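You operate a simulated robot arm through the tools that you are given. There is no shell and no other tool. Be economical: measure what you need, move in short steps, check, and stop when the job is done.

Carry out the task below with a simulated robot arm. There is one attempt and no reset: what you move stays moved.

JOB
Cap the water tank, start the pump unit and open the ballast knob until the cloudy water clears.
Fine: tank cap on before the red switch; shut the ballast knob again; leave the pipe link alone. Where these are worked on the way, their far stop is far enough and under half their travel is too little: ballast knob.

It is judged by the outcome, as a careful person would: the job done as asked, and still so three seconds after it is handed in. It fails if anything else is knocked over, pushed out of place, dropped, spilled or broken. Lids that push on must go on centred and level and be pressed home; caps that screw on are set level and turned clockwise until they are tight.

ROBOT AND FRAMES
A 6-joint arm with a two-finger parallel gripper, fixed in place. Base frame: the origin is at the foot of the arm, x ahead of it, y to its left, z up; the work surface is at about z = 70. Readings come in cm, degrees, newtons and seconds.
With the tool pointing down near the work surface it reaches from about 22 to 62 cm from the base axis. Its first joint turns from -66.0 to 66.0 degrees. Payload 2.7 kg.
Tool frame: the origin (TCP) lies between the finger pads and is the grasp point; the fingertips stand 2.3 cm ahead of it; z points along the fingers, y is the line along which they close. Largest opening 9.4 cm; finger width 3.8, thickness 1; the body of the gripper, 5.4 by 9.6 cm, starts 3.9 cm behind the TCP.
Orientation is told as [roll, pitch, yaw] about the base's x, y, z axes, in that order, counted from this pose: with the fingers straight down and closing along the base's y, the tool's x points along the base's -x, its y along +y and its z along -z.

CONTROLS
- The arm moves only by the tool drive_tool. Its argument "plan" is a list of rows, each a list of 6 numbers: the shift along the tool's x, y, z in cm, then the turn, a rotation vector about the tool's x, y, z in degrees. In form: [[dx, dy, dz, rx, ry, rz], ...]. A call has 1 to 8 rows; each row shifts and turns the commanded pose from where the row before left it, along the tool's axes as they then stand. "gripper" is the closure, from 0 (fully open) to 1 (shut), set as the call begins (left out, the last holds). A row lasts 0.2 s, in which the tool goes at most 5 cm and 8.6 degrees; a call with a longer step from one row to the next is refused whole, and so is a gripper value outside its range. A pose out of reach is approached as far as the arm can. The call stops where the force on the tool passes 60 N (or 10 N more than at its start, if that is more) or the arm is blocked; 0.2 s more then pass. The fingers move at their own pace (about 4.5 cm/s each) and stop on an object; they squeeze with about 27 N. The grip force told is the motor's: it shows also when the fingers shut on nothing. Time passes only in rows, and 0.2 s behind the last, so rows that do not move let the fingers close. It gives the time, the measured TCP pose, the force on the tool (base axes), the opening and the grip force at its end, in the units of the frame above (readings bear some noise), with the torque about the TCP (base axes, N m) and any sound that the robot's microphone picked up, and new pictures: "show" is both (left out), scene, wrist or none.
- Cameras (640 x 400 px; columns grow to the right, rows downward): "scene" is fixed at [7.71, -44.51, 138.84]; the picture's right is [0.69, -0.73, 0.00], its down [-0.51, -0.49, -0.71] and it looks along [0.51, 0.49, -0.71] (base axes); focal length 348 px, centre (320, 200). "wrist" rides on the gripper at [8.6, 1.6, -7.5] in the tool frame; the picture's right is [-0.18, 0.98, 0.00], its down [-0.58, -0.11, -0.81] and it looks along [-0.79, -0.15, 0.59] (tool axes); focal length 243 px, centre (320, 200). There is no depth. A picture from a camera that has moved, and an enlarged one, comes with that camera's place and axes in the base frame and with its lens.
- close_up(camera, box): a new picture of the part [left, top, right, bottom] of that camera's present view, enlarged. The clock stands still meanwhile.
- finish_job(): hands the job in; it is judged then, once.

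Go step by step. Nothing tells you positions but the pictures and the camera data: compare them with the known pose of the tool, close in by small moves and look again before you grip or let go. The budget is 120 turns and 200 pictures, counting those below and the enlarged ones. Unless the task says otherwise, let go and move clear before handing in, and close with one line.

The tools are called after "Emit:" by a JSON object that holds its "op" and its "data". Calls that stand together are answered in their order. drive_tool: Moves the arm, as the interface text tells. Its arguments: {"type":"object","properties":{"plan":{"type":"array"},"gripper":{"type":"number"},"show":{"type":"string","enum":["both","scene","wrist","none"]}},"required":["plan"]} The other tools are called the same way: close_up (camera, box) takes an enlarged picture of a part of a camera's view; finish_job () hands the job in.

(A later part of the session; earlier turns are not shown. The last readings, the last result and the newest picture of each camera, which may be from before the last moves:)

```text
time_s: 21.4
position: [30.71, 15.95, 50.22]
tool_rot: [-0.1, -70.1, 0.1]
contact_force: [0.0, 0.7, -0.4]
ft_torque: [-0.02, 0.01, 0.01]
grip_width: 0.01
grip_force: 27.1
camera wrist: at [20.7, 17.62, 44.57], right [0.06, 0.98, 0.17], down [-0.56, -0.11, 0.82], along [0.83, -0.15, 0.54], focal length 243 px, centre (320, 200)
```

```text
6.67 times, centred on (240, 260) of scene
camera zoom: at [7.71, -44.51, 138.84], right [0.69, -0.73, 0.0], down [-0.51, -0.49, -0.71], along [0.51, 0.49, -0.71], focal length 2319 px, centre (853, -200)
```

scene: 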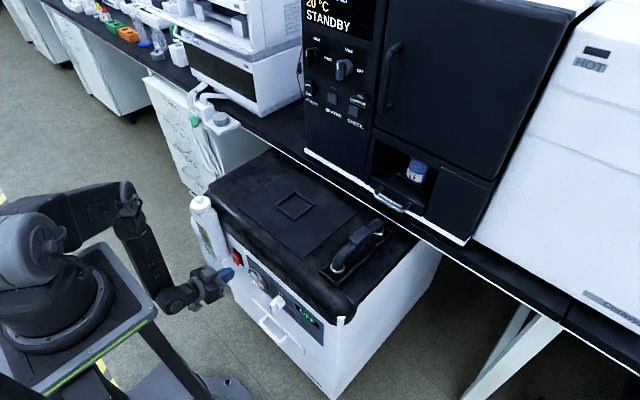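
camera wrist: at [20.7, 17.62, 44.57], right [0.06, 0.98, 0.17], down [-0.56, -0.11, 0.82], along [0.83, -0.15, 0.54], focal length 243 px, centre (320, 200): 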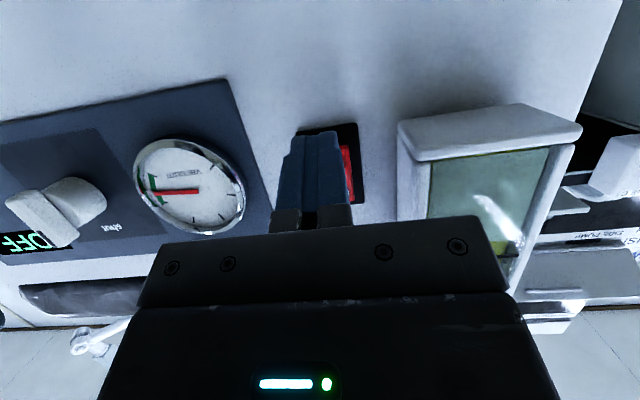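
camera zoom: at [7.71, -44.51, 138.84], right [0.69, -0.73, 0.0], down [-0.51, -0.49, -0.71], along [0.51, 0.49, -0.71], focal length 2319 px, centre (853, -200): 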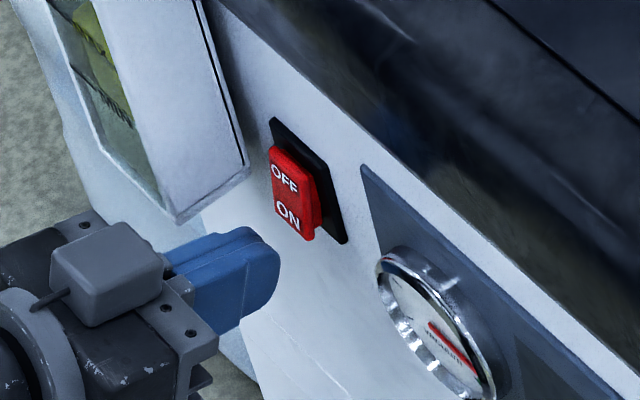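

Lined up on the ON half. Pushing forward in small steps.

Emit:
{"op": "drive_tool", "data": {"plan": [[-0.1, 0.1, 0.28, 0, 0, 0], [-0.1, 0.1, 0.28, 0, 0, 0], [-0.1, 0, 0.28, 0, 0, 0], [-0.1, 0, 0.28, 0, 0, 0], [-0.1, 0, 0.28, 0, 0, 0]], "show": "none"}}

Emit:
{"op": "close_up", "data": {"camera": "scene", "box": [200, 230, 280, 290]}}

```text
time_s: 22.6
position: [32.03, 16.03, 50.13]
tool_rot: [-0.6, -70.0, 0.7]
contact_force: [-28.2, 6.7, 7.2]
ft_torque: [-0.04, -0.46, 0.12]
grip_width: 0.0
grip_force: 27.7
```

```text
6.67 times, centred on (240, 260) of scene
camera zoom: at [7.67, -44.51, 138.85], right [0.69, -0.73, 0.0], down [-0.51, -0.49, -0.71], along [0.51, 0.49, -0.71], focal length 2319 px, centre (853, -200)
```

zoom: 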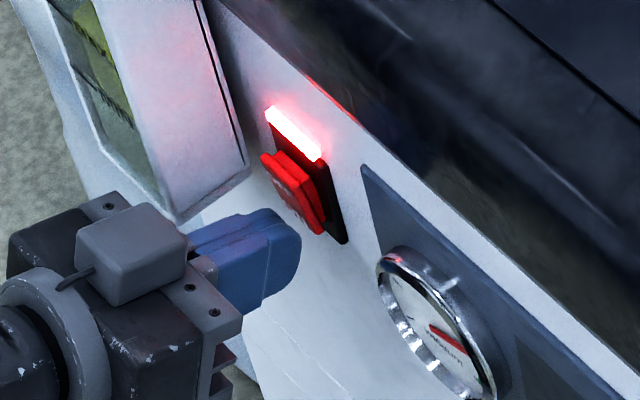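

The rocker has flipped and its lamp is lit. I'll back away and check the panel.

Emit:
{"op": "drive_tool", "data": {"plan": [[0.3, -0.2, -0.9, 0, 0, 0], [0.7, -1, -1.8, 0, 0, 0], [0.7, -3, -1.8, 0, 0, 0], [0, -4, 0, 0, 0, 0], [0, -4, 0, 0, 0, 0]], "show": "both"}}

Emit:
{"op": "close_up", "data": {"camera": "scene", "box": [180, 190, 340, 310]}}

```text
time_s: 23.8
position: [28.73, 4.36, 52.94]
tool_rot: [0.0, -70.0, 0.0]
contact_force: [0.5, 0.6, -0.6]
ft_torque: [-0.04, -0.01, -0.02]
grip_width: 0.01
grip_force: 26.1
out of reach, approached as far as the arm can: row 3, 4, 5
camera wrist: at [18.6, 6.06, 47.35], right [0.06, 0.98, 0.17], down [-0.56, -0.11, 0.82], along [0.83, -0.15, 0.54], focal length 243 px, centre (320, 200)
```

scene: 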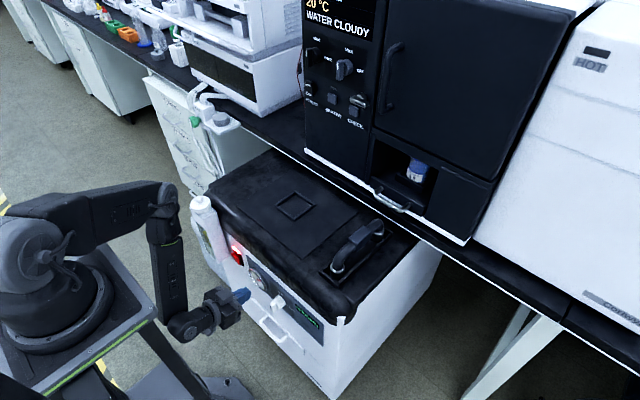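
wrist: 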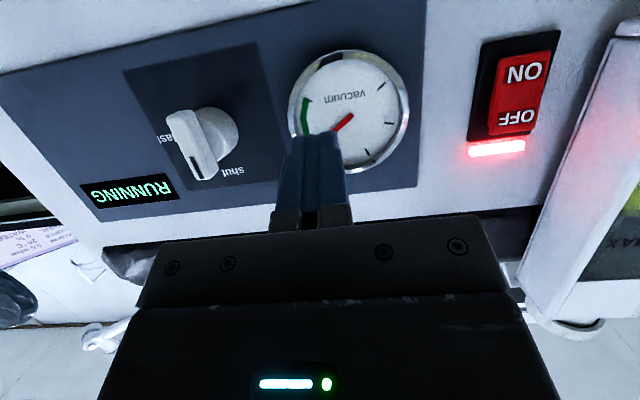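

```text
3.33 times, centred on (260, 250) of scene
camera zoom: at [7.71, -44.51, 138.84], right [0.69, -0.73, 0.0], down [-0.51, -0.49, -0.71], along [0.51, 0.49, -0.71], focal length 1160 px, centre (520, 33)
```

zoom: 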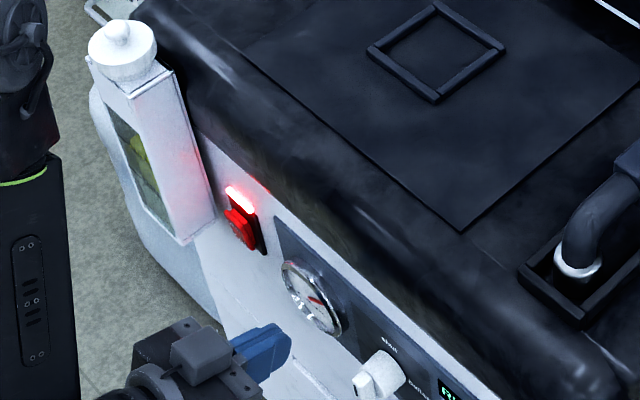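

Pump RUNNING and the display reads "WATER CLOUDY". Now I'll examine the ballast knob.

Emit:
{"op": "close_up", "data": {"camera": "wrist", "box": [110, 50, 290, 210]}}

Emit:
{"op": "close_up", "data": {"camera": "scene", "box": [240, 270, 320, 330]}}

```text
2.50 times, centred on (200, 130) of wrist
camera zoom: at [18.6, 6.06, 47.35], right [0.06, 0.98, 0.17], down [-0.56, -0.11, 0.82], along [0.83, -0.15, 0.54], focal length 606 px, centre (620, 375)
```

zoom: 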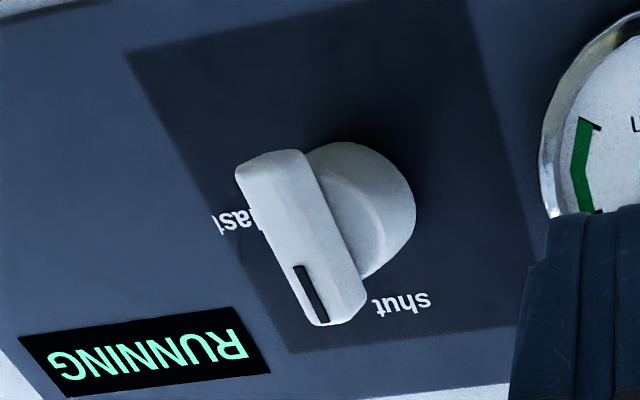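

```text
6.67 times, centred on (280, 300) of scene
camera zoom: at [7.71, -44.51, 138.84], right [0.69, -0.73, 0.0], down [-0.51, -0.49, -0.71], along [0.51, 0.49, -0.71], focal length 2319 px, centre (587, -467)
```

zoom: 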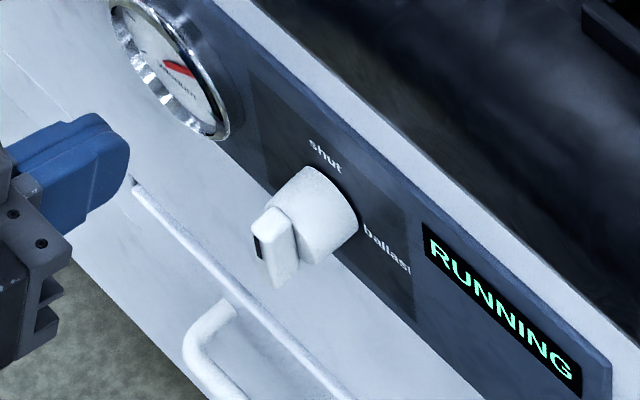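

The knob bar is vertical, about 3.3 × 1.2 cm, with its front face at x≈31.9, y≈-3.5, z≈51. I'll open the fingers to about 4.7 cm and come in above it, then descend straddling the bar.

Emit:
{"op": "drive_tool", "data": {"plan": [[-1.88, -1.5, -0.68, 0, 0, 0], [-1.88, -1.5, -0.68, 0, 0, 0], [-0.1, -2.4, 0.3, 0, 0, 0], [-0.1, -2.4, 0.3, 0, 0, 0]], "gripper": 0.5, "show": "both"}}

Emit:
{"op": "close_up", "data": {"camera": "scene", "box": [230, 260, 326, 332]}}

```text
time_s: 24.8
position: [29.15, -3.25, 57.02]
tool_rot: [0.1, -70.0, 0.0]
contact_force: [-0.6, -1.1, -0.1]
ft_torque: [-0.01, -0.02, 0.02]
grip_width: 4.7
grip_force: 0.1
camera wrist: at [19.15, -1.57, 51.42], right [0.06, 0.98, 0.17], down [-0.56, -0.11, 0.82], along [0.83, -0.15, 0.54], focal length 243 px, centre (320, 200)
```

scene: 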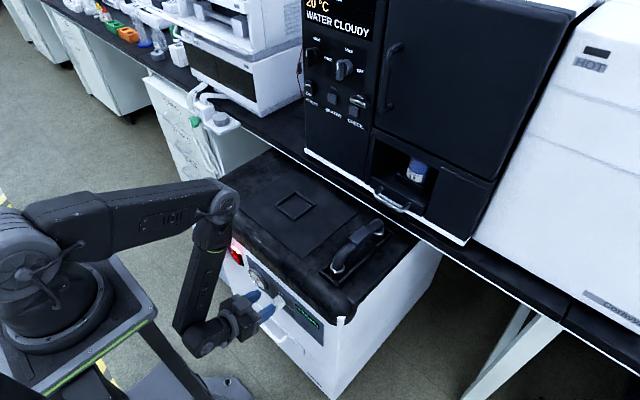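
wrist: 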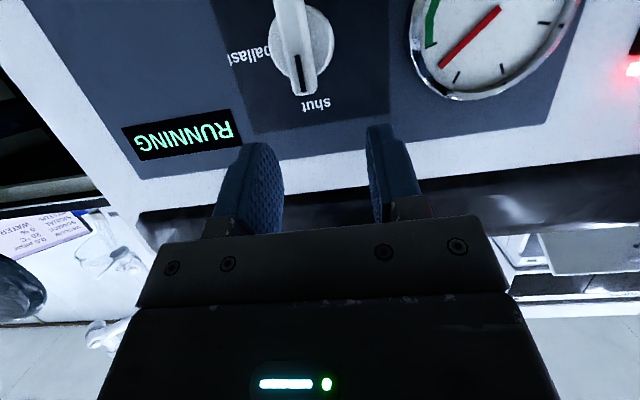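

```text
5.56 times, centred on (278, 296) of scene
camera zoom: at [7.71, -44.51, 138.84], right [0.69, -0.73, 0.0], down [-0.51, -0.49, -0.71], along [0.51, 0.49, -0.71], focal length 1933 px, centre (553, -333)
```

zoom: 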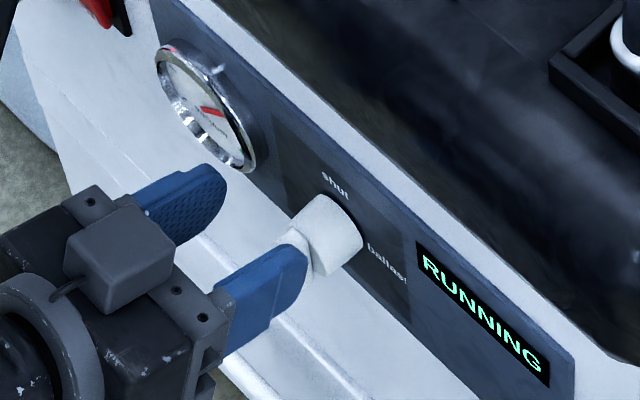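

Fingers straddle the bar in y. I'll descend and move in.

Emit:
{"op": "drive_tool", "data": {"plan": [[1.51, -0.07, 0.9, 0, 0, 0], [1.51, -0.07, 0.92, 0, 0, 0], [1.51, -0.07, 0.92, 0, 0, 0]], "show": "wrist"}}

Emit:
{"op": "close_up", "data": {"camera": "scene", "box": [230, 260, 326, 332]}}

```text
time_s: 25.6
position: [30.33, -3.36, 52.27]
tool_rot: [0.1, -70.0, 0.1]
contact_force: [0.3, -1.4, 0.0]
ft_torque: [0.03, -0.03, -0.01]
grip_width: 4.71
grip_force: 0.1
out of reach, approached as far as the arm can: row 3
camera wrist: at [20.36, -1.73, 46.67], right [0.06, 0.98, 0.17], down [-0.56, -0.11, 0.82], along [0.83, -0.15, 0.54], focal length 243 px, centre (320, 200)
```

wrist: 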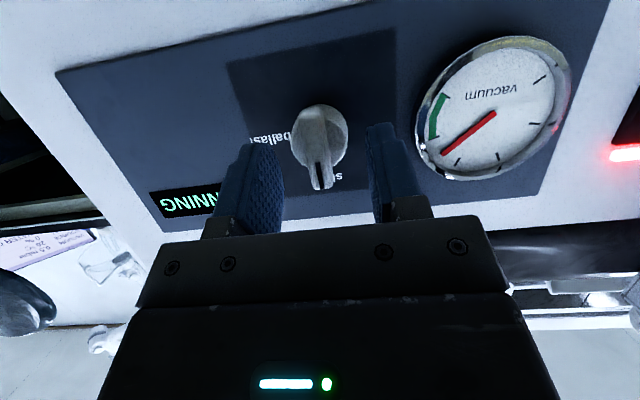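

```text
5.56 times, centred on (278, 296) of scene
camera zoom: at [7.71, -44.51, 138.84], right [0.69, -0.73, 0.0], down [-0.51, -0.49, -0.71], along [0.51, 0.49, -0.71], focal length 1933 px, centre (553, -333)
```

zoom: 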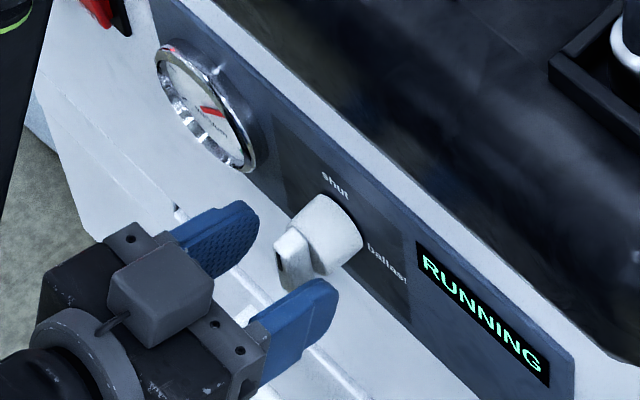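

The bar is between the finger pads. Closing on it.

Emit:
{"op": "drive_tool", "data": {"plan": [[0, 0, 0, 0, 0, 0], [0, 0, 0, 0, 0, 0], [0, 0, 0, 0, 0, 0]], "gripper": 1, "show": "wrist"}}

Emit:
{"op": "close_up", "data": {"camera": "scene", "box": [230, 260, 326, 332]}}

```text
time_s: 26.4
position: [30.34, -3.45, 52.34]
tool_rot: [-0.1, -70.0, 0.0]
contact_force: [4.2, -16.8, -5.3]
ft_torque: [-0.05, -0.29, -0.19]
grip_width: 1.18
grip_force: 41.0
camera wrist: at [20.34, -1.82, 46.68], right [0.07, 0.98, 0.17], down [-0.56, -0.11, 0.82], along [0.83, -0.15, 0.54], focal length 243 px, centre (320, 200)
```

wrist: 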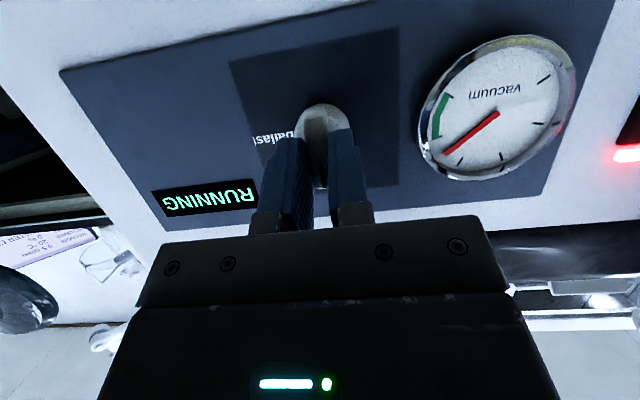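

```text
5.56 times, centred on (278, 296) of scene
camera zoom: at [7.72, -44.54, 138.83], right [0.69, -0.73, 0.0], down [-0.51, -0.49, -0.71], along [0.51, 0.49, -0.71], focal length 1933 px, centre (553, -333)
```

zoom: 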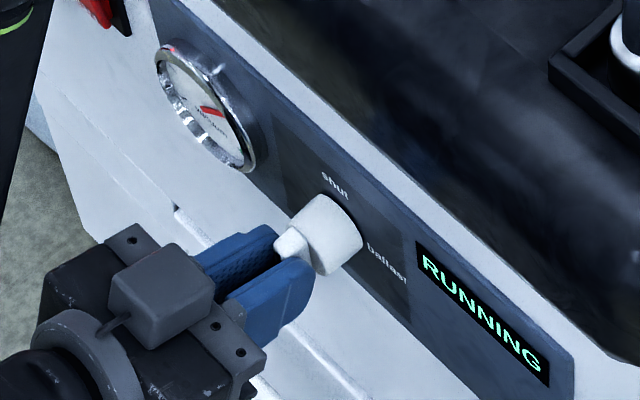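

Bar gripped (1.18 cm). I'll turn it clockwise about the knob axis in small steps toward "ballast".

Emit:
{"op": "drive_tool", "data": {"plan": [[0, -0.15, 0, 0, 0, 0], [0, -0.14, 0, -2.87, 0, 7.9], [0, -0.14, 0, -2.87, 0, 7.9]], "show": "wrist"}}

```text
time_s: 27.2
position: [30.35, -3.8, 52.26]
tool_rot: [41.9, -64.0, -38.5]
contact_force: [1.4, 10.9, -9.7]
ft_torque: [0.07, -1.26, -0.42]
grip_width: 1.19
grip_force: 44.7
camera wrist: at [20.33, -0.6, 47.34], right [0.06, 0.89, 0.45], down [-0.56, -0.35, 0.75], along [0.83, -0.3, 0.48], focal length 243 px, centre (320, 200)
```

wrist: 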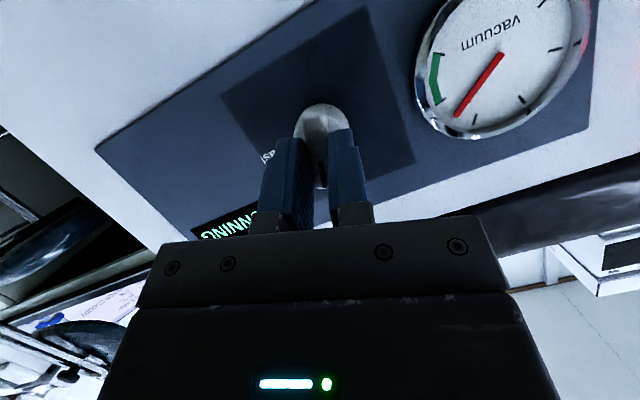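

The knob turns smoothly. Continuing.

Emit:
{"op": "drive_tool", "data": {"plan": [[0.05, -0.06, 0, -2.87, 0, 7.9], [0.05, -0.08, 0, -2.87, 0, 7.9], [0, -0.1, 0, -2.87, 0, 7.9], [0, -0.1, 0, -2.87, 0, 7.9]], "show": "both"}}

```text
time_s: 28.2
position: [30.27, -4.45, 52.49]
tool_rot: [71.2, -38.5, -63.0]
contact_force: [2.1, -1.6, -5.0]
ft_torque: [-0.07, -0.05, 0.47]
grip_width: 1.19
grip_force: 45.1
out of reach, approached as far as the arm can: row 2, 4
stopped in row 4: the force on the tool passed its limit at 67 N (the readings are from after the stop); the commanded pose is now the measured one
camera wrist: at [20.16, 0.87, 50.07], right [0.09, 0.53, 0.84], down [-0.55, -0.68, 0.48], along [0.83, -0.51, 0.23], focal length 243 px, centre (320, 200)
```

scene: 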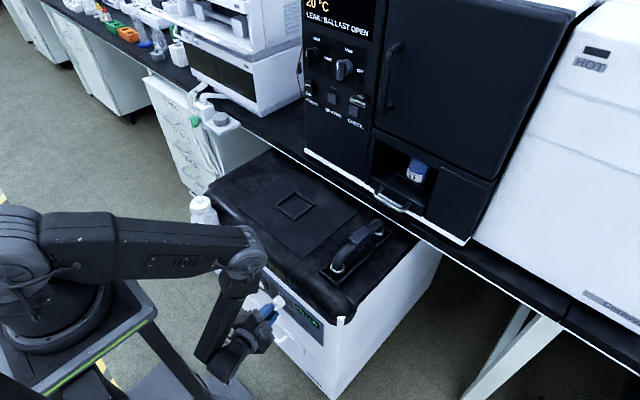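
wrist: 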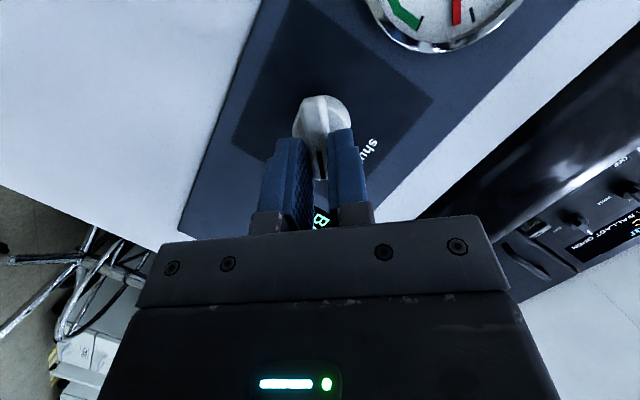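

It has turned about 48° and the display reads "LEAK: BALLAST OPEN". I'll check the details.

Emit:
{"op": "close_up", "data": {"camera": "scene", "box": [300, 0, 390, 50]}}

Emit:
{"op": "close_up", "data": {"camera": "scene", "box": [220, 260, 340, 350]}}

Emit:
{"op": "close_up", "data": {"camera": "wrist", "box": [180, 0, 500, 220]}}

```text
7.11 times, centred on (345, 25) of scene
camera zoom: at [7.72, -44.52, 138.84], right [0.69, -0.73, 0.0], down [-0.51, -0.49, -0.71], along [0.51, 0.49, -0.71], focal length 2474 px, centre (142, 1444)
```

zoom: 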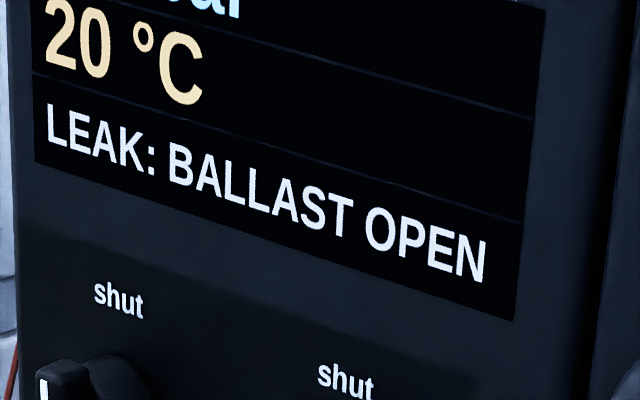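

```text
4.44 times, centred on (280, 305) of scene
camera zoom: at [7.72, -44.52, 138.84], right [0.69, -0.73, 0.0], down [-0.51, -0.49, -0.71], along [0.51, 0.49, -0.71], focal length 1546 px, centre (498, -267)
```

zoom: 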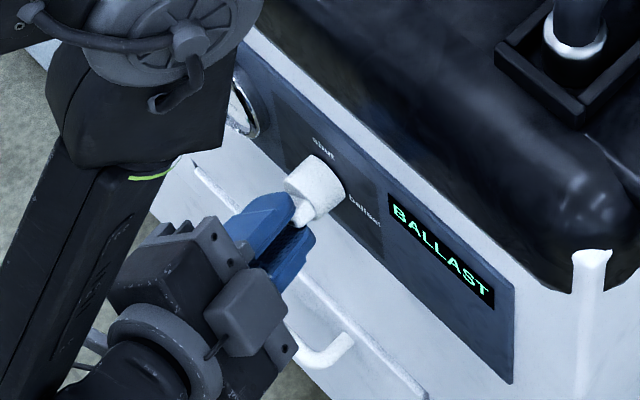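

```text
1.82 times, centred on (340, 110) of wrist
camera zoom: at [20.16, 0.87, 50.07], right [0.09, 0.53, 0.84], down [-0.55, -0.68, 0.48], along [0.83, -0.51, 0.23], focal length 441 px, centre (284, 364)
```

zoom: 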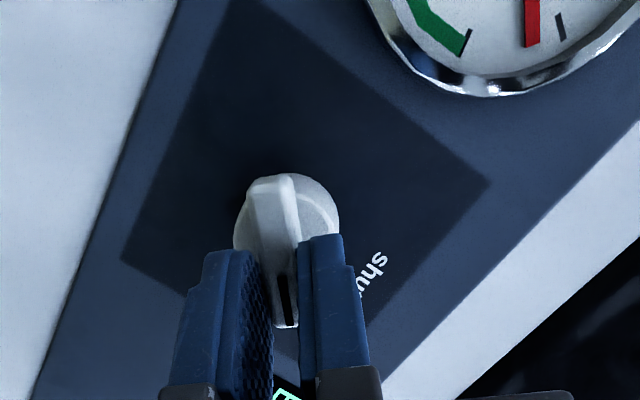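

Ballast mode is active at more than half travel. I'll try a few more degrees toward the far stop, gently.

Emit:
{"op": "drive_tool", "data": {"plan": [[0, -0.07, 0, 0, 0, 6], [0, -0.07, 0, 0, 0, 6], [0, 0, 0, 0, 0, 0]], "show": "scene"}}

Emit:
{"op": "close_up", "data": {"camera": "wrist", "box": [180, 0, 500, 220]}}

```text
time_s: 29.0
position: [30.2, -4.46, 52.37]
tool_rot: [73.1, -26.7, -67.1]
contact_force: [12.0, -1.2, -35.0]
ft_torque: [-0.32, 0.29, 0.17]
grip_width: 1.27
grip_force: 45.7
```

scene: 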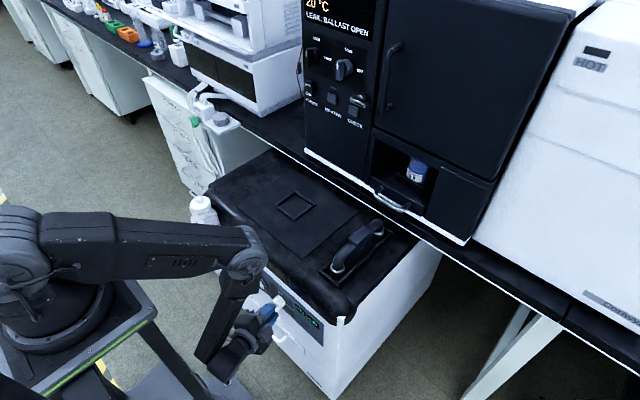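

```text
1.82 times, centred on (340, 110) of wrist
camera zoom: at [20.37, 1.61, 51.75], right [0.16, 0.35, 0.92], down [-0.56, -0.74, 0.38], along [0.81, -0.58, 0.07], focal length 441 px, centre (284, 364)
```

zoom: 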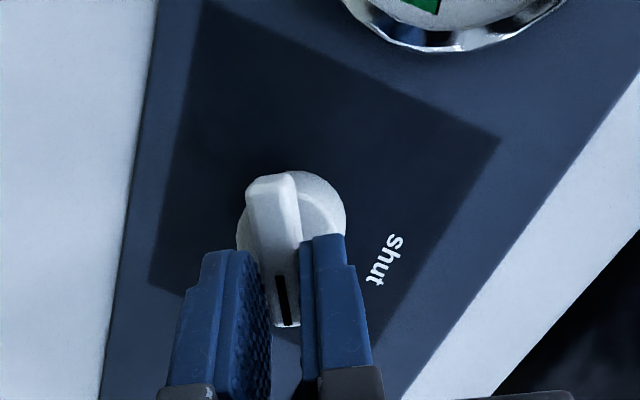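

Turned further to about 60°. The downward force shows my grip is above the arc, so I'll lower slightly and continue.

Emit:
{"op": "drive_tool", "data": {"plan": [[0, -0.2, 0, 0, 0, 0], [0, -0.2, 0, 0, 0, 0], [0, -0.07, 0, 0, 0, 6]], "show": "none"}}

Emit:
{"op": "close_up", "data": {"camera": "wrist", "box": [180, 0, 500, 220]}}

Emit:
{"op": "close_up", "data": {"camera": "scene", "box": [220, 0, 400, 350]}}

```text
time_s: 29.8
position: [30.17, -4.53, 52.42]
tool_rot: [73.9, -20.8, -68.7]
contact_force: [9.8, 17.3, -23.0]
ft_torque: [-0.17, 0.43, 1.3]
grip_width: 1.32
grip_force: 45.4
out of reach, approached as far as the arm can: row 1
```

```text
1.82 times, centred on (340, 110) of wrist
camera zoom: at [20.47, 1.74, 52.6], right [0.2, 0.25, 0.95], down [-0.57, -0.76, 0.32], along [0.8, -0.6, -0.01], focal length 441 px, centre (284, 364)
```

zoom: 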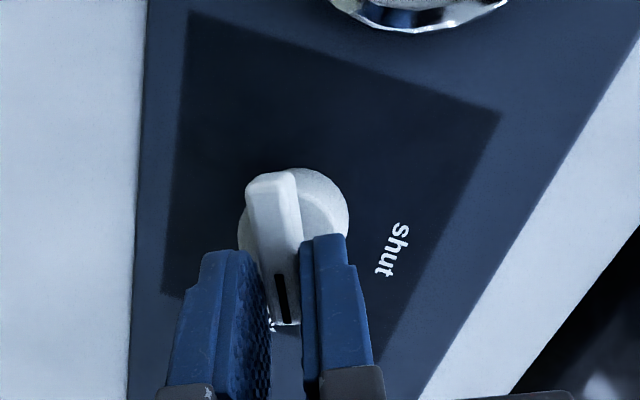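

```text
1.14 times, centred on (310, 175) of scene
camera zoom: at [7.75, -44.49, 138.85], right [0.69, -0.73, 0.0], down [-0.51, -0.49, -0.71], along [0.51, 0.49, -0.71], focal length 398 px, centre (331, 229)
```

zoom: 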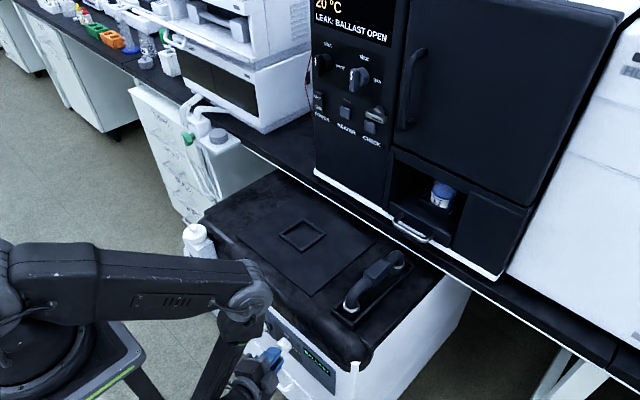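

The knob is at about 65–70°, well past half. I'll hold here and watch for the water clearing.

Emit:
{"op": "drive_tool", "data": {"plan": [[0, 0, 0, 0, 0, 0], [0, 0, 0, 0, 0, 0], [0, 0, 0, 0, 0, 0], [0, 0, 0, 0, 0, 0], [0, 0, 0, 0, 0, 0], [0, 0, 0, 0, 0, 0], [0, 0, 0, 0, 0, 0], [0, 0, 0, 0, 0, 0]], "show": "none"}}

Emit:
{"op": "close_up", "data": {"camera": "scene", "box": [220, 0, 400, 350]}}

Emit:
{"op": "close_up", "data": {"camera": "scene", "box": [220, 260, 340, 350]}}

```text
time_s: 31.6
position: [30.13, -4.52, 52.2]
tool_rot: [73.9, -20.9, -68.7]
contact_force: [5.6, 27.0, -22.7]
ft_torque: [-0.02, 0.12, 0.92]
grip_width: 1.31
grip_force: 45.1
```

```text
1.14 times, centred on (310, 175) of scene
camera zoom: at [7.74, -44.48, 138.85], right [0.69, -0.73, 0.0], down [-0.51, -0.49, -0.71], along [0.51, 0.49, -0.71], focal length 398 px, centre (331, 229)
```

zoom: 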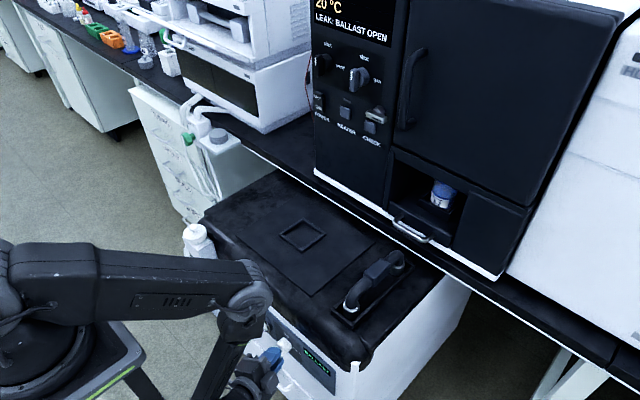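

```text
4.44 times, centred on (280, 305) of scene
camera zoom: at [7.74, -44.48, 138.85], right [0.69, -0.73, 0.0], down [-0.51, -0.49, -0.71], along [0.51, 0.49, -0.71], focal length 1546 px, centre (498, -267)
```

zoom: 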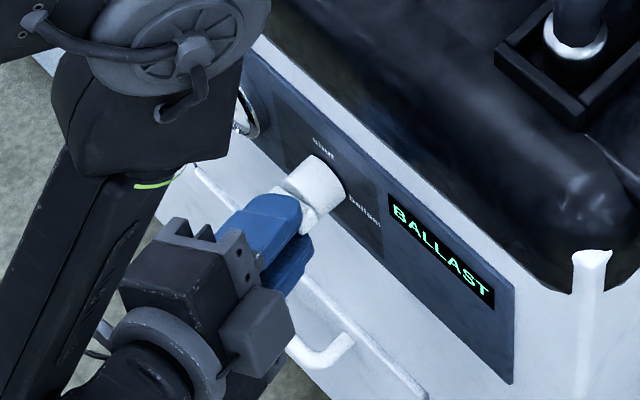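

Emit:
{"op": "drive_tool", "data": {"plan": [[0, 0, 0, 0, 0, 0], [0, 0, 0, 0, 0, 0], [0, 0, 0, 0, 0, 0], [0, 0, 0, 0, 0, 0], [0, 0, 0, 0, 0, 0], [0, 0, 0, 0, 0, 0], [0, 0, 0, 0, 0, 0], [0, 0, 0, 0, 0, 0]], "show": "scene"}}

Emit:
{"op": "close_up", "data": {"camera": "scene", "box": [170, 180, 330, 330]}}

```text
time_s: 33.4
position: [30.15, -4.61, 52.27]
tool_rot: [73.9, -20.9, -68.7]
contact_force: [0.6, 25.8, -20.7]
ft_torque: [0.0, 0.1, 0.94]
grip_width: 1.28
grip_force: 44.7
```

scene: 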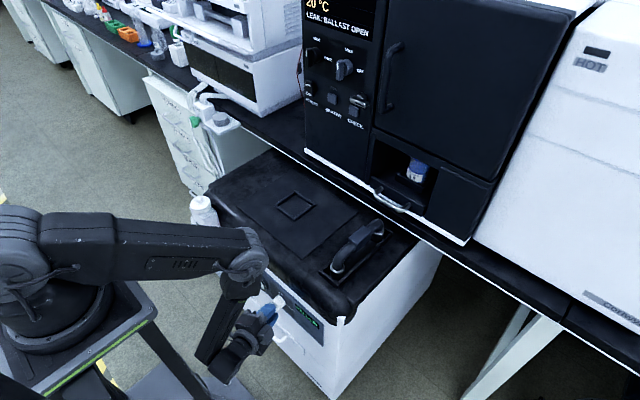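

```text
2.67 times, centred on (250, 255) of scene
camera zoom: at [7.73, -44.48, 138.85], right [0.69, -0.73, 0.0], down [-0.51, -0.49, -0.71], along [0.51, 0.49, -0.71], focal length 928 px, centre (507, 53)
```

zoom: 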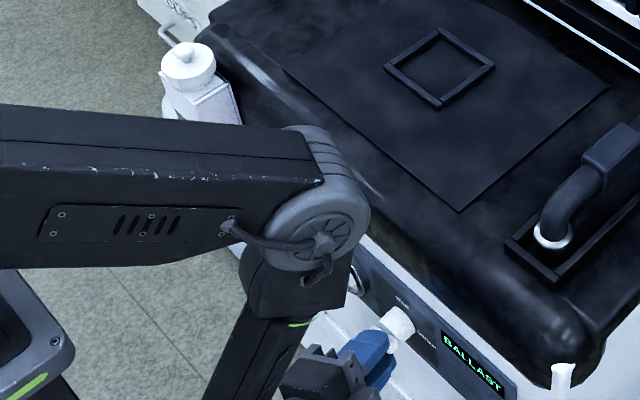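

The tank window is hidden from both cameras; I'll wait longer with the knob held open, watching the displays.

Emit:
{"op": "drive_tool", "data": {"plan": [[0, 0, 0, 0, 0, 0], [0, 0, 0, 0, 0, 0], [0, 0, 0, 0, 0, 0], [0, 0, 0, 0, 0, 0], [0, 0, 0, 0, 0, 0], [0, 0, 0, 0, 0, 0], [0, 0, 0, 0, 0, 0], [0, 0, 0, 0, 0, 0]], "show": "none"}}

Emit:
{"op": "drive_tool", "data": {"plan": [[0, 0, 0, 0, 0, 0], [0, 0, 0, 0, 0, 0], [0, 0, 0, 0, 0, 0], [0, 0, 0, 0, 0, 0], [0, 0, 0, 0, 0, 0], [0, 0, 0, 0, 0, 0], [0, 0, 0, 0, 0, 0], [0, 0, 0, 0, 0, 0]], "show": "none"}}

Emit:
{"op": "drive_tool", "data": {"plan": [[0, 0, 0, 0, 0, 0], [0, 0, 0, 0, 0, 0], [0, 0, 0, 0, 0, 0], [0, 0, 0, 0, 0, 0], [0, 0, 0, 0, 0, 0], [0, 0, 0, 0, 0, 0], [0, 0, 0, 0, 0, 0], [0, 0, 0, 0, 0, 0]], "show": "both"}}

```text
time_s: 35.2
position: [30.25, -4.63, 52.34]
tool_rot: [73.8, -20.9, -68.8]
contact_force: [-2.5, 26.0, -18.7]
ft_torque: [-0.01, 0.09, 0.93]
grip_width: 1.28
grip_force: 45.2
```

```text
time_s: 37.0
position: [30.16, -4.64, 52.39]
tool_rot: [74.0, -21.0, -68.7]
contact_force: [-3.5, 24.0, -19.2]
ft_torque: [-0.01, 0.03, 0.85]
grip_width: 1.31
grip_force: 44.8
```

```text
time_s: 38.8
position: [30.17, -4.63, 52.4]
tool_rot: [73.9, -20.9, -68.8]
contact_force: [-4.1, 23.9, -18.2]
ft_torque: [0.0, -0.01, 0.84]
grip_width: 1.27
grip_force: 45.3
camera wrist: at [20.47, 1.7, 52.59], right [0.19, 0.25, 0.95], down [-0.57, -0.76, 0.32], along [0.8, -0.6, 0.0], focal length 243 px, centre (320, 200)
```

scene: 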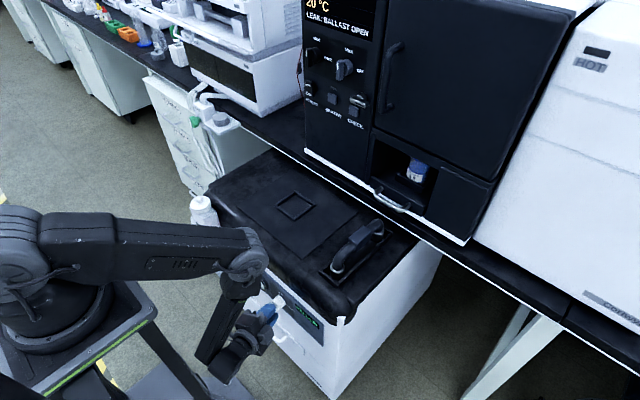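
wrist: 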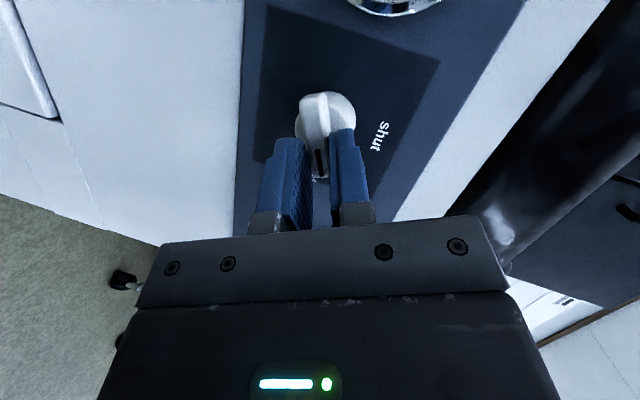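

Waiting a bit longer to be safe.

Emit:
{"op": "drive_tool", "data": {"plan": [[0, 0, 0, 0, 0, 0], [0, 0, 0, 0, 0, 0], [0, 0, 0, 0, 0, 0], [0, 0, 0, 0, 0, 0], [0, 0, 0, 0, 0, 0], [0, 0, 0, 0, 0, 0], [0, 0, 0, 0, 0, 0], [0, 0, 0, 0, 0, 0]], "show": "none"}}

Emit:
{"op": "drive_tool", "data": {"plan": [[0, 0, 0, 0, 0, 0], [0, 0, 0, 0, 0, 0], [0, 0, 0, 0, 0, 0], [0, 0, 0, 0, 0, 0], [0, 0, 0, 0, 0, 0], [0, 0, 0, 0, 0, 0], [0, 0, 0, 0, 0, 0], [0, 0, 0, 0, 0, 0]], "show": "none"}}

Emit:
{"op": "drive_tool", "data": {"plan": [[0, 0, 0, 0, 0, 0], [0, 0, 0, 0, 0, 0], [0, 0, 0, 0, 0, 0], [0, 0, 0, 0, 0, 0], [0, 0, 0, 0, 0, 0], [0, 0, 0, 0, 0, 0], [0, 0, 0, 0, 0, 0], [0, 0, 0, 0, 0, 0]], "show": "none"}}

Emit:
{"op": "close_up", "data": {"camera": "scene", "box": [300, 0, 390, 50]}}

```text
time_s: 40.6
position: [30.11, -4.51, 52.25]
tool_rot: [73.9, -20.9, -68.7]
contact_force: [-3.9, 23.7, -17.0]
ft_torque: [-0.04, 0.01, 0.78]
grip_width: 1.28
grip_force: 45.1
```

```text
time_s: 42.4
position: [30.16, -4.61, 52.33]
tool_rot: [73.9, -20.9, -68.8]
contact_force: [-5.5, 21.9, -16.2]
ft_torque: [0.0, -0.01, 0.78]
grip_width: 1.28
grip_force: 44.9
```

```text
time_s: 44.2
position: [30.21, -4.57, 52.25]
tool_rot: [73.9, -20.9, -68.8]
contact_force: [-5.8, 20.6, -16.3]
ft_torque: [0.01, -0.02, 0.74]
grip_width: 1.29
grip_force: 45.4
```

```text
7.11 times, centred on (345, 25) of scene
camera zoom: at [7.72, -44.49, 138.85], right [0.69, -0.73, 0.0], down [-0.51, -0.49, -0.71], along [0.51, 0.49, -0.71], focal length 2474 px, centre (142, 1444)
```

zoom: 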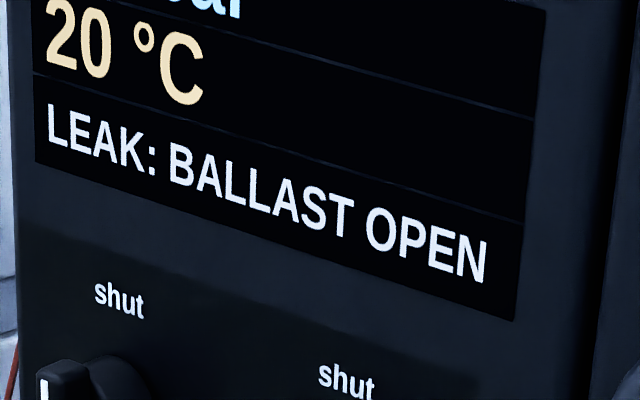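

I can't tell clarity from the display while ballast is open, so I'll release the knob where it is and back off to look at the tank window.

Emit:
{"op": "drive_tool", "data": {"plan": [[0, 0, 0, 0, 0, 0], [0, 0, 0, 0, 0, 0], [0, 0, -0.8, 0, 0, 0], [0, 0, -0.8, 0, 0, 0]], "gripper": 0.5, "show": "both"}}

Emit:
{"op": "close_up", "data": {"camera": "scene", "box": [230, 260, 326, 332]}}

```text
time_s: 45.2
position: [28.84, -5.09, 52.72]
tool_rot: [74.2, -21.1, -69.3]
contact_force: [0.8, 0.3, 0.1]
ft_torque: [-0.04, 0.04, 0.0]
grip_width: 4.71
grip_force: 0.1
camera wrist: at [19.12, 1.31, 52.95], right [0.19, 0.25, 0.95], down [-0.58, -0.75, 0.32], along [0.8, -0.61, 0.0], focal length 243 px, centre (320, 200)
```

scene: 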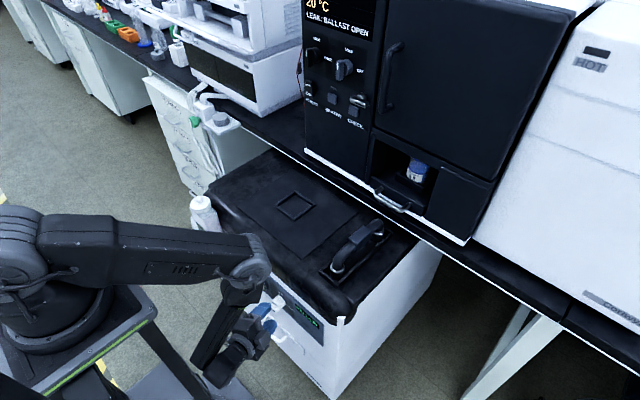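
wrist: 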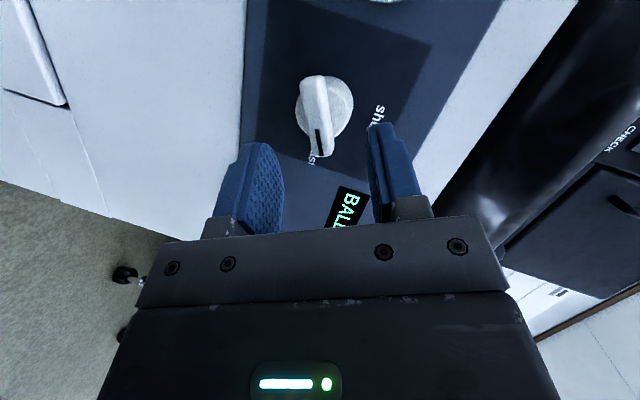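

```text
5.56 times, centred on (278, 296) of scene
camera zoom: at [7.71, -44.51, 138.84], right [0.69, -0.73, 0.0], down [-0.51, -0.49, -0.71], along [0.51, 0.49, -0.71], focal length 1933 px, centre (553, -333)
```

zoom: 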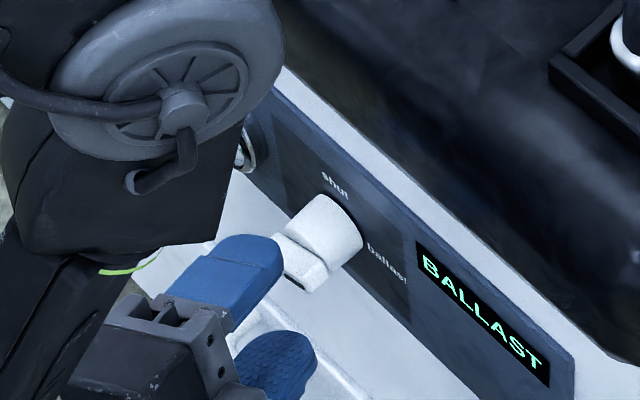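

The knob stays open at about 70–75°. I'll unroll the wrist and move toward the tank to look at its window.

Emit:
{"op": "drive_tool", "data": {"plan": [[0, 0, -0.2, 0, 0, -6], [0, 0, 0, 0, 0, -6], [0, 0, 0, 0, 0, -6], [0, 0, 0, 2.87, 0, -7.9], [0, 0, 0, 2.87, 0, -7.9], [0, 0, 0, 2.87, 0, -7.9], [0, 0, 0, 2.87, 0, -7.9], [0, 0, 0, 2.87, 0, -7.9]], "show": "none"}}

Emit:
{"op": "drive_tool", "data": {"plan": [[0, 0, 0, 2.0, 0, -5.8], [-1.5, 1, -0.5, 0, 0, 0], [-1.5, 2.5, -0.5, 0, 0, 0], [-1.5, 4, -0.5, 0, 0, 0], [0, 4, 0, 0, 0, 0]], "show": "both"}}

```text
time_s: 47.0
position: [28.52, -5.1, 52.8]
tool_rot: [15.5, -67.8, -14.8]
contact_force: [0.2, -1.1, -0.8]
ft_torque: [-0.04, 0.02, 0.0]
grip_width: 4.72
grip_force: 0.0
```

```text
time_s: 48.2
position: [29.05, 6.28, 57.15]
tool_rot: [-0.4, -68.5, 0.2]
contact_force: [-0.7, 1.3, 0.8]
ft_torque: [0.02, 0.02, 0.04]
grip_width: 4.69
grip_force: 0.1
camera wrist: at [18.97, 7.92, 51.69], right [0.07, 0.98, 0.17], down [-0.54, -0.11, 0.84], along [0.84, -0.15, 0.52], focal length 243 px, centre (320, 200)
```

scene: 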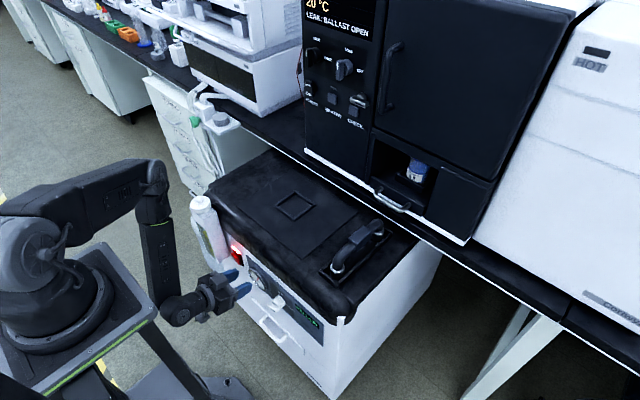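
wrist: 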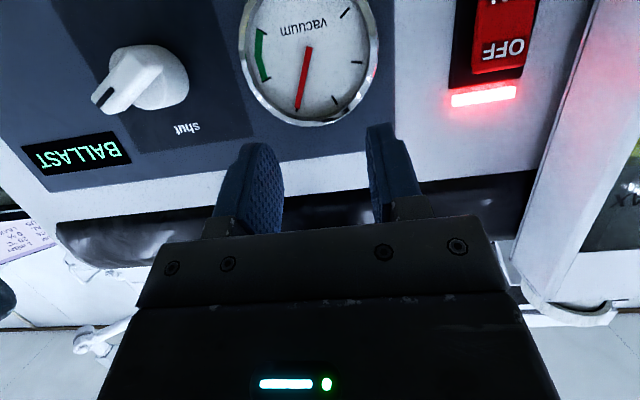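

Emit:
{"op": "close_up", "data": {"camera": "scene", "box": [180, 185, 260, 285]}}

Emit:
{"op": "close_up", "data": {"camera": "wrist", "box": [0, 0, 260, 200]}}

```text
4.00 times, centred on (220, 235) of scene
camera zoom: at [7.71, -44.52, 138.84], right [0.69, -0.73, 0.0], down [-0.51, -0.49, -0.71], along [0.51, 0.49, -0.71], focal length 1392 px, centre (720, 60)
```

zoom: 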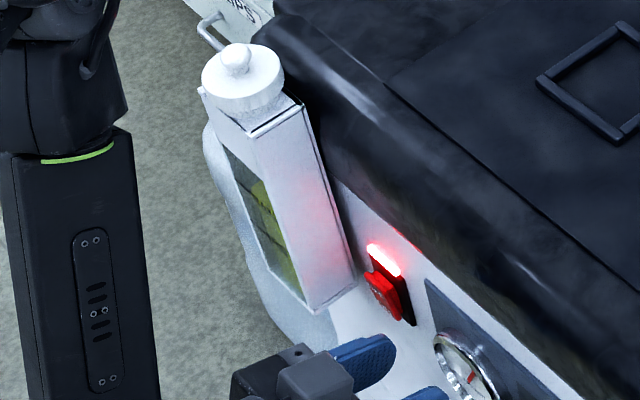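

```text
2.00 times, centred on (130, 100) of wrist
camera zoom: at [18.97, 7.92, 51.69], right [0.07, 0.98, 0.17], down [-0.54, -0.11, 0.84], along [0.84, -0.15, 0.52], focal length 485 px, centre (700, 400)
```

zoom: 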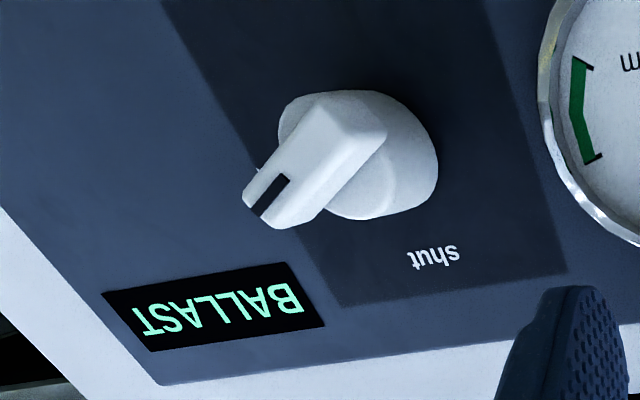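

The knob bar stands at about 70°. I'll move to the earlier viewing pose to compare the tank window.

Emit:
{"op": "drive_tool", "data": {"plan": [[-1, 3, -1, 0, 7.8, 0], [-1, 3, -1.5, 0, 7.8, 0], [-1, 3, -2, 0, 7.8, 0], [1, 1, -1, 0, 0, 0]], "show": "both"}}

Emit:
{"op": "close_up", "data": {"camera": "wrist", "box": [380, 0, 540, 220]}}

```text
time_s: 49.2
position: [25.19, 16.41, 62.25]
tool_rot: [-0.2, -45.0, 0.0]
contact_force: [-0.2, -1.0, 0.1]
ft_torque: [-0.02, 0.03, 0.0]
grip_width: 4.7
grip_force: 0.1
camera wrist: at [13.7, 18.06, 61.37], right [0.13, 0.98, 0.13], down [-0.16, -0.11, 0.98], along [0.98, -0.15, 0.14], focal length 243 px, centre (320, 200)
```

scene: 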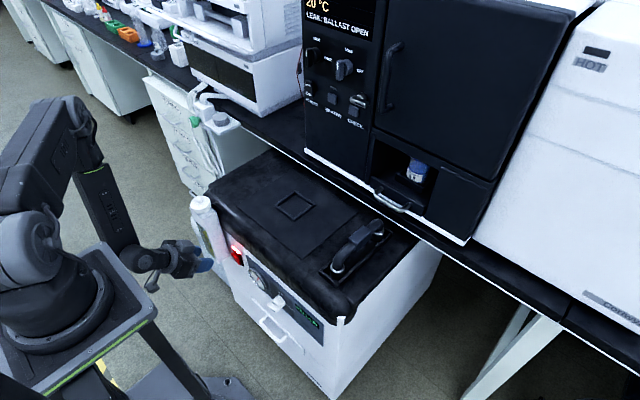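
wrist: 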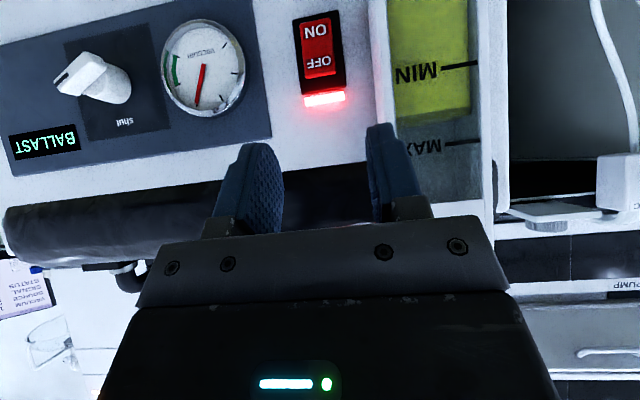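

```text
1.82 times, centred on (460, 110) of wrist
camera zoom: at [13.7, 18.06, 61.37], right [0.13, 0.98, 0.13], down [-0.16, -0.11, 0.98], along [0.98, -0.15, 0.14], focal length 441 px, centre (66, 364)
```

zoom: 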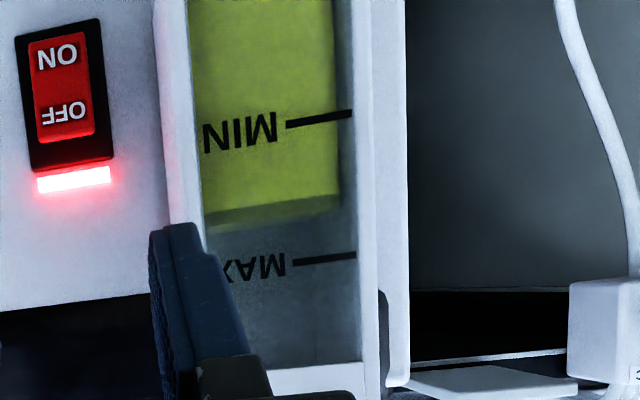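

The whole window is now clear yellow; earlier its lower part was murky grey-green, so the water has cleared. I'll go back to the knob to shut it.

Emit:
{"op": "drive_tool", "data": {"plan": [[0.2, -3.6, 0.9, 0, -8.3, 0], [0.3, -3.6, 1.0, 0, -8.3, 0], [0.4, -3.6, 1.0, 0, -8.4, 0], [0.6, -3.6, 0.9, 0, 0, 0], [0.6, -3.6, 0.9, 0, 0, 0], [0.6, -3.6, 0.9, 0, 0, 0]], "show": "wrist"}}

Emit:
{"op": "close_up", "data": {"camera": "scene", "box": [180, 185, 330, 335]}}

```text
time_s: 50.6
position: [28.48, -5.15, 57.47]
tool_rot: [-0.7, -70.1, 0.7]
contact_force: [0.7, -0.5, 0.5]
ft_torque: [-0.01, -0.04, -0.03]
grip_width: 4.7
grip_force: 0.0
camera wrist: at [18.53, -3.52, 51.71], right [0.06, 0.98, 0.17], down [-0.56, -0.1, 0.82], along [0.83, -0.15, 0.54], focal length 243 px, centre (320, 200)
```

wrist: 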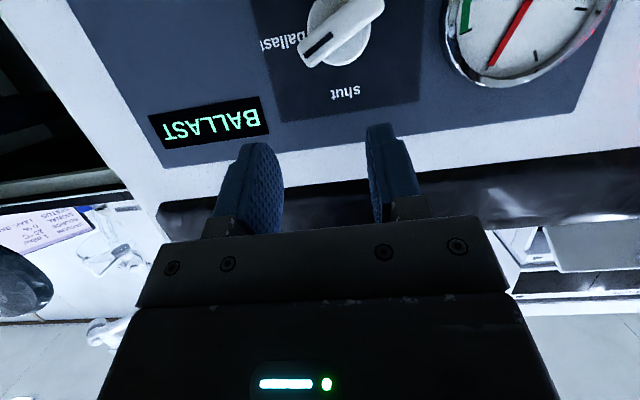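

```text
2.67 times, centred on (255, 260) of scene
camera zoom: at [7.71, -44.51, 138.84], right [0.69, -0.73, 0.0], down [-0.51, -0.49, -0.71], along [0.51, 0.49, -0.71], focal length 928 px, centre (493, 40)
```

zoom: 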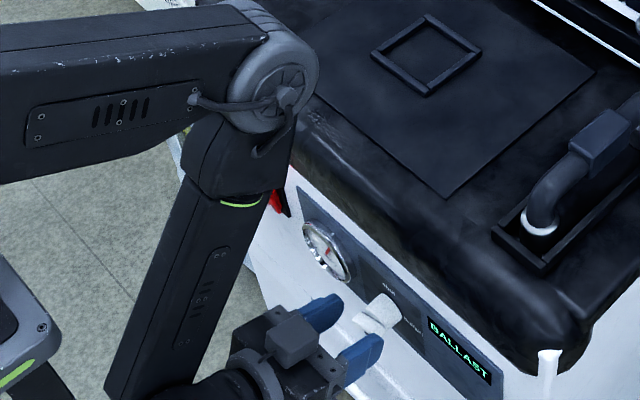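

Bar seen at about 65–70°. I'll lower and roll the wrist to match it.

Emit:
{"op": "drive_tool", "data": {"plan": [[1.5, 0, 0.55, -2.87, 0, 7.9], [1.4, 0.5, 0.55, -2.87, 0, 7.9], [1.2, 0.9, 0.5, -2.87, 0, 7.9], [0, 0, 0, -2.87, 0, 7.9], [0, 0, 0, -2.87, 0, 7.9], [0, 0, 0, -2.87, 0, 7.9], [0, 0, 0, 0, 0, 7], [0, 0, 0, 0, 0, 7]], "show": "wrist"}}

Emit:
{"op": "close_up", "data": {"camera": "scene", "box": [230, 260, 326, 332]}}

```text
time_s: 52.4
position: [29.0, -3.37, 53.77]
tool_rot: [76.4, -23.3, -69.0]
contact_force: [-1.0, -0.4, -0.3]
ft_torque: [-0.01, 0.0, 0.06]
grip_width: 4.71
grip_force: 0.0
out of reach, approached as far as the arm can: row 6
camera wrist: at [19.27, 2.8, 53.37], right [0.14, 0.28, 0.95], down [-0.58, -0.76, 0.31], along [0.81, -0.59, 0.05], focal length 243 px, centre (320, 200)
```

wrist: 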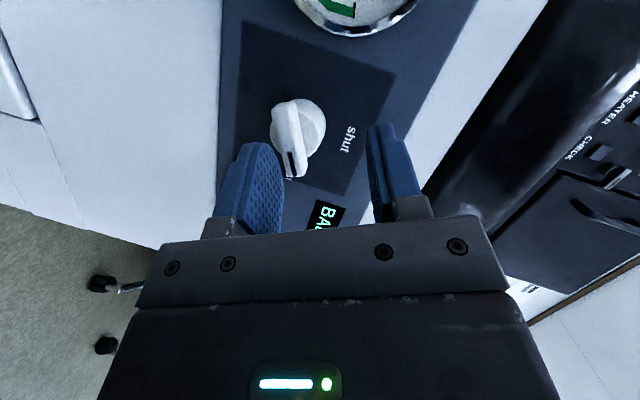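

```text
5.56 times, centred on (278, 296) of scene
camera zoom: at [7.71, -44.52, 138.84], right [0.69, -0.73, 0.0], down [-0.51, -0.49, -0.71], along [0.51, 0.49, -0.71], focal length 1933 px, centre (553, -333)
```

zoom: 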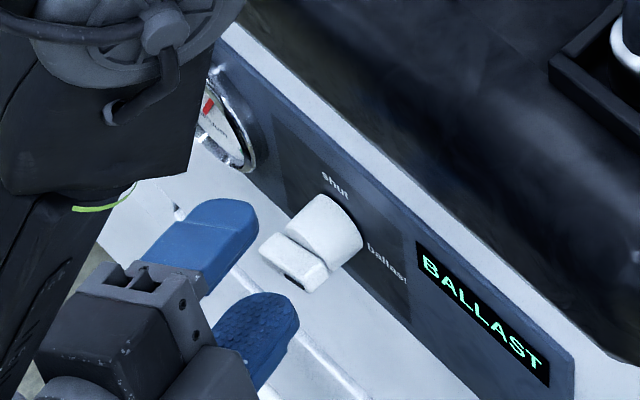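

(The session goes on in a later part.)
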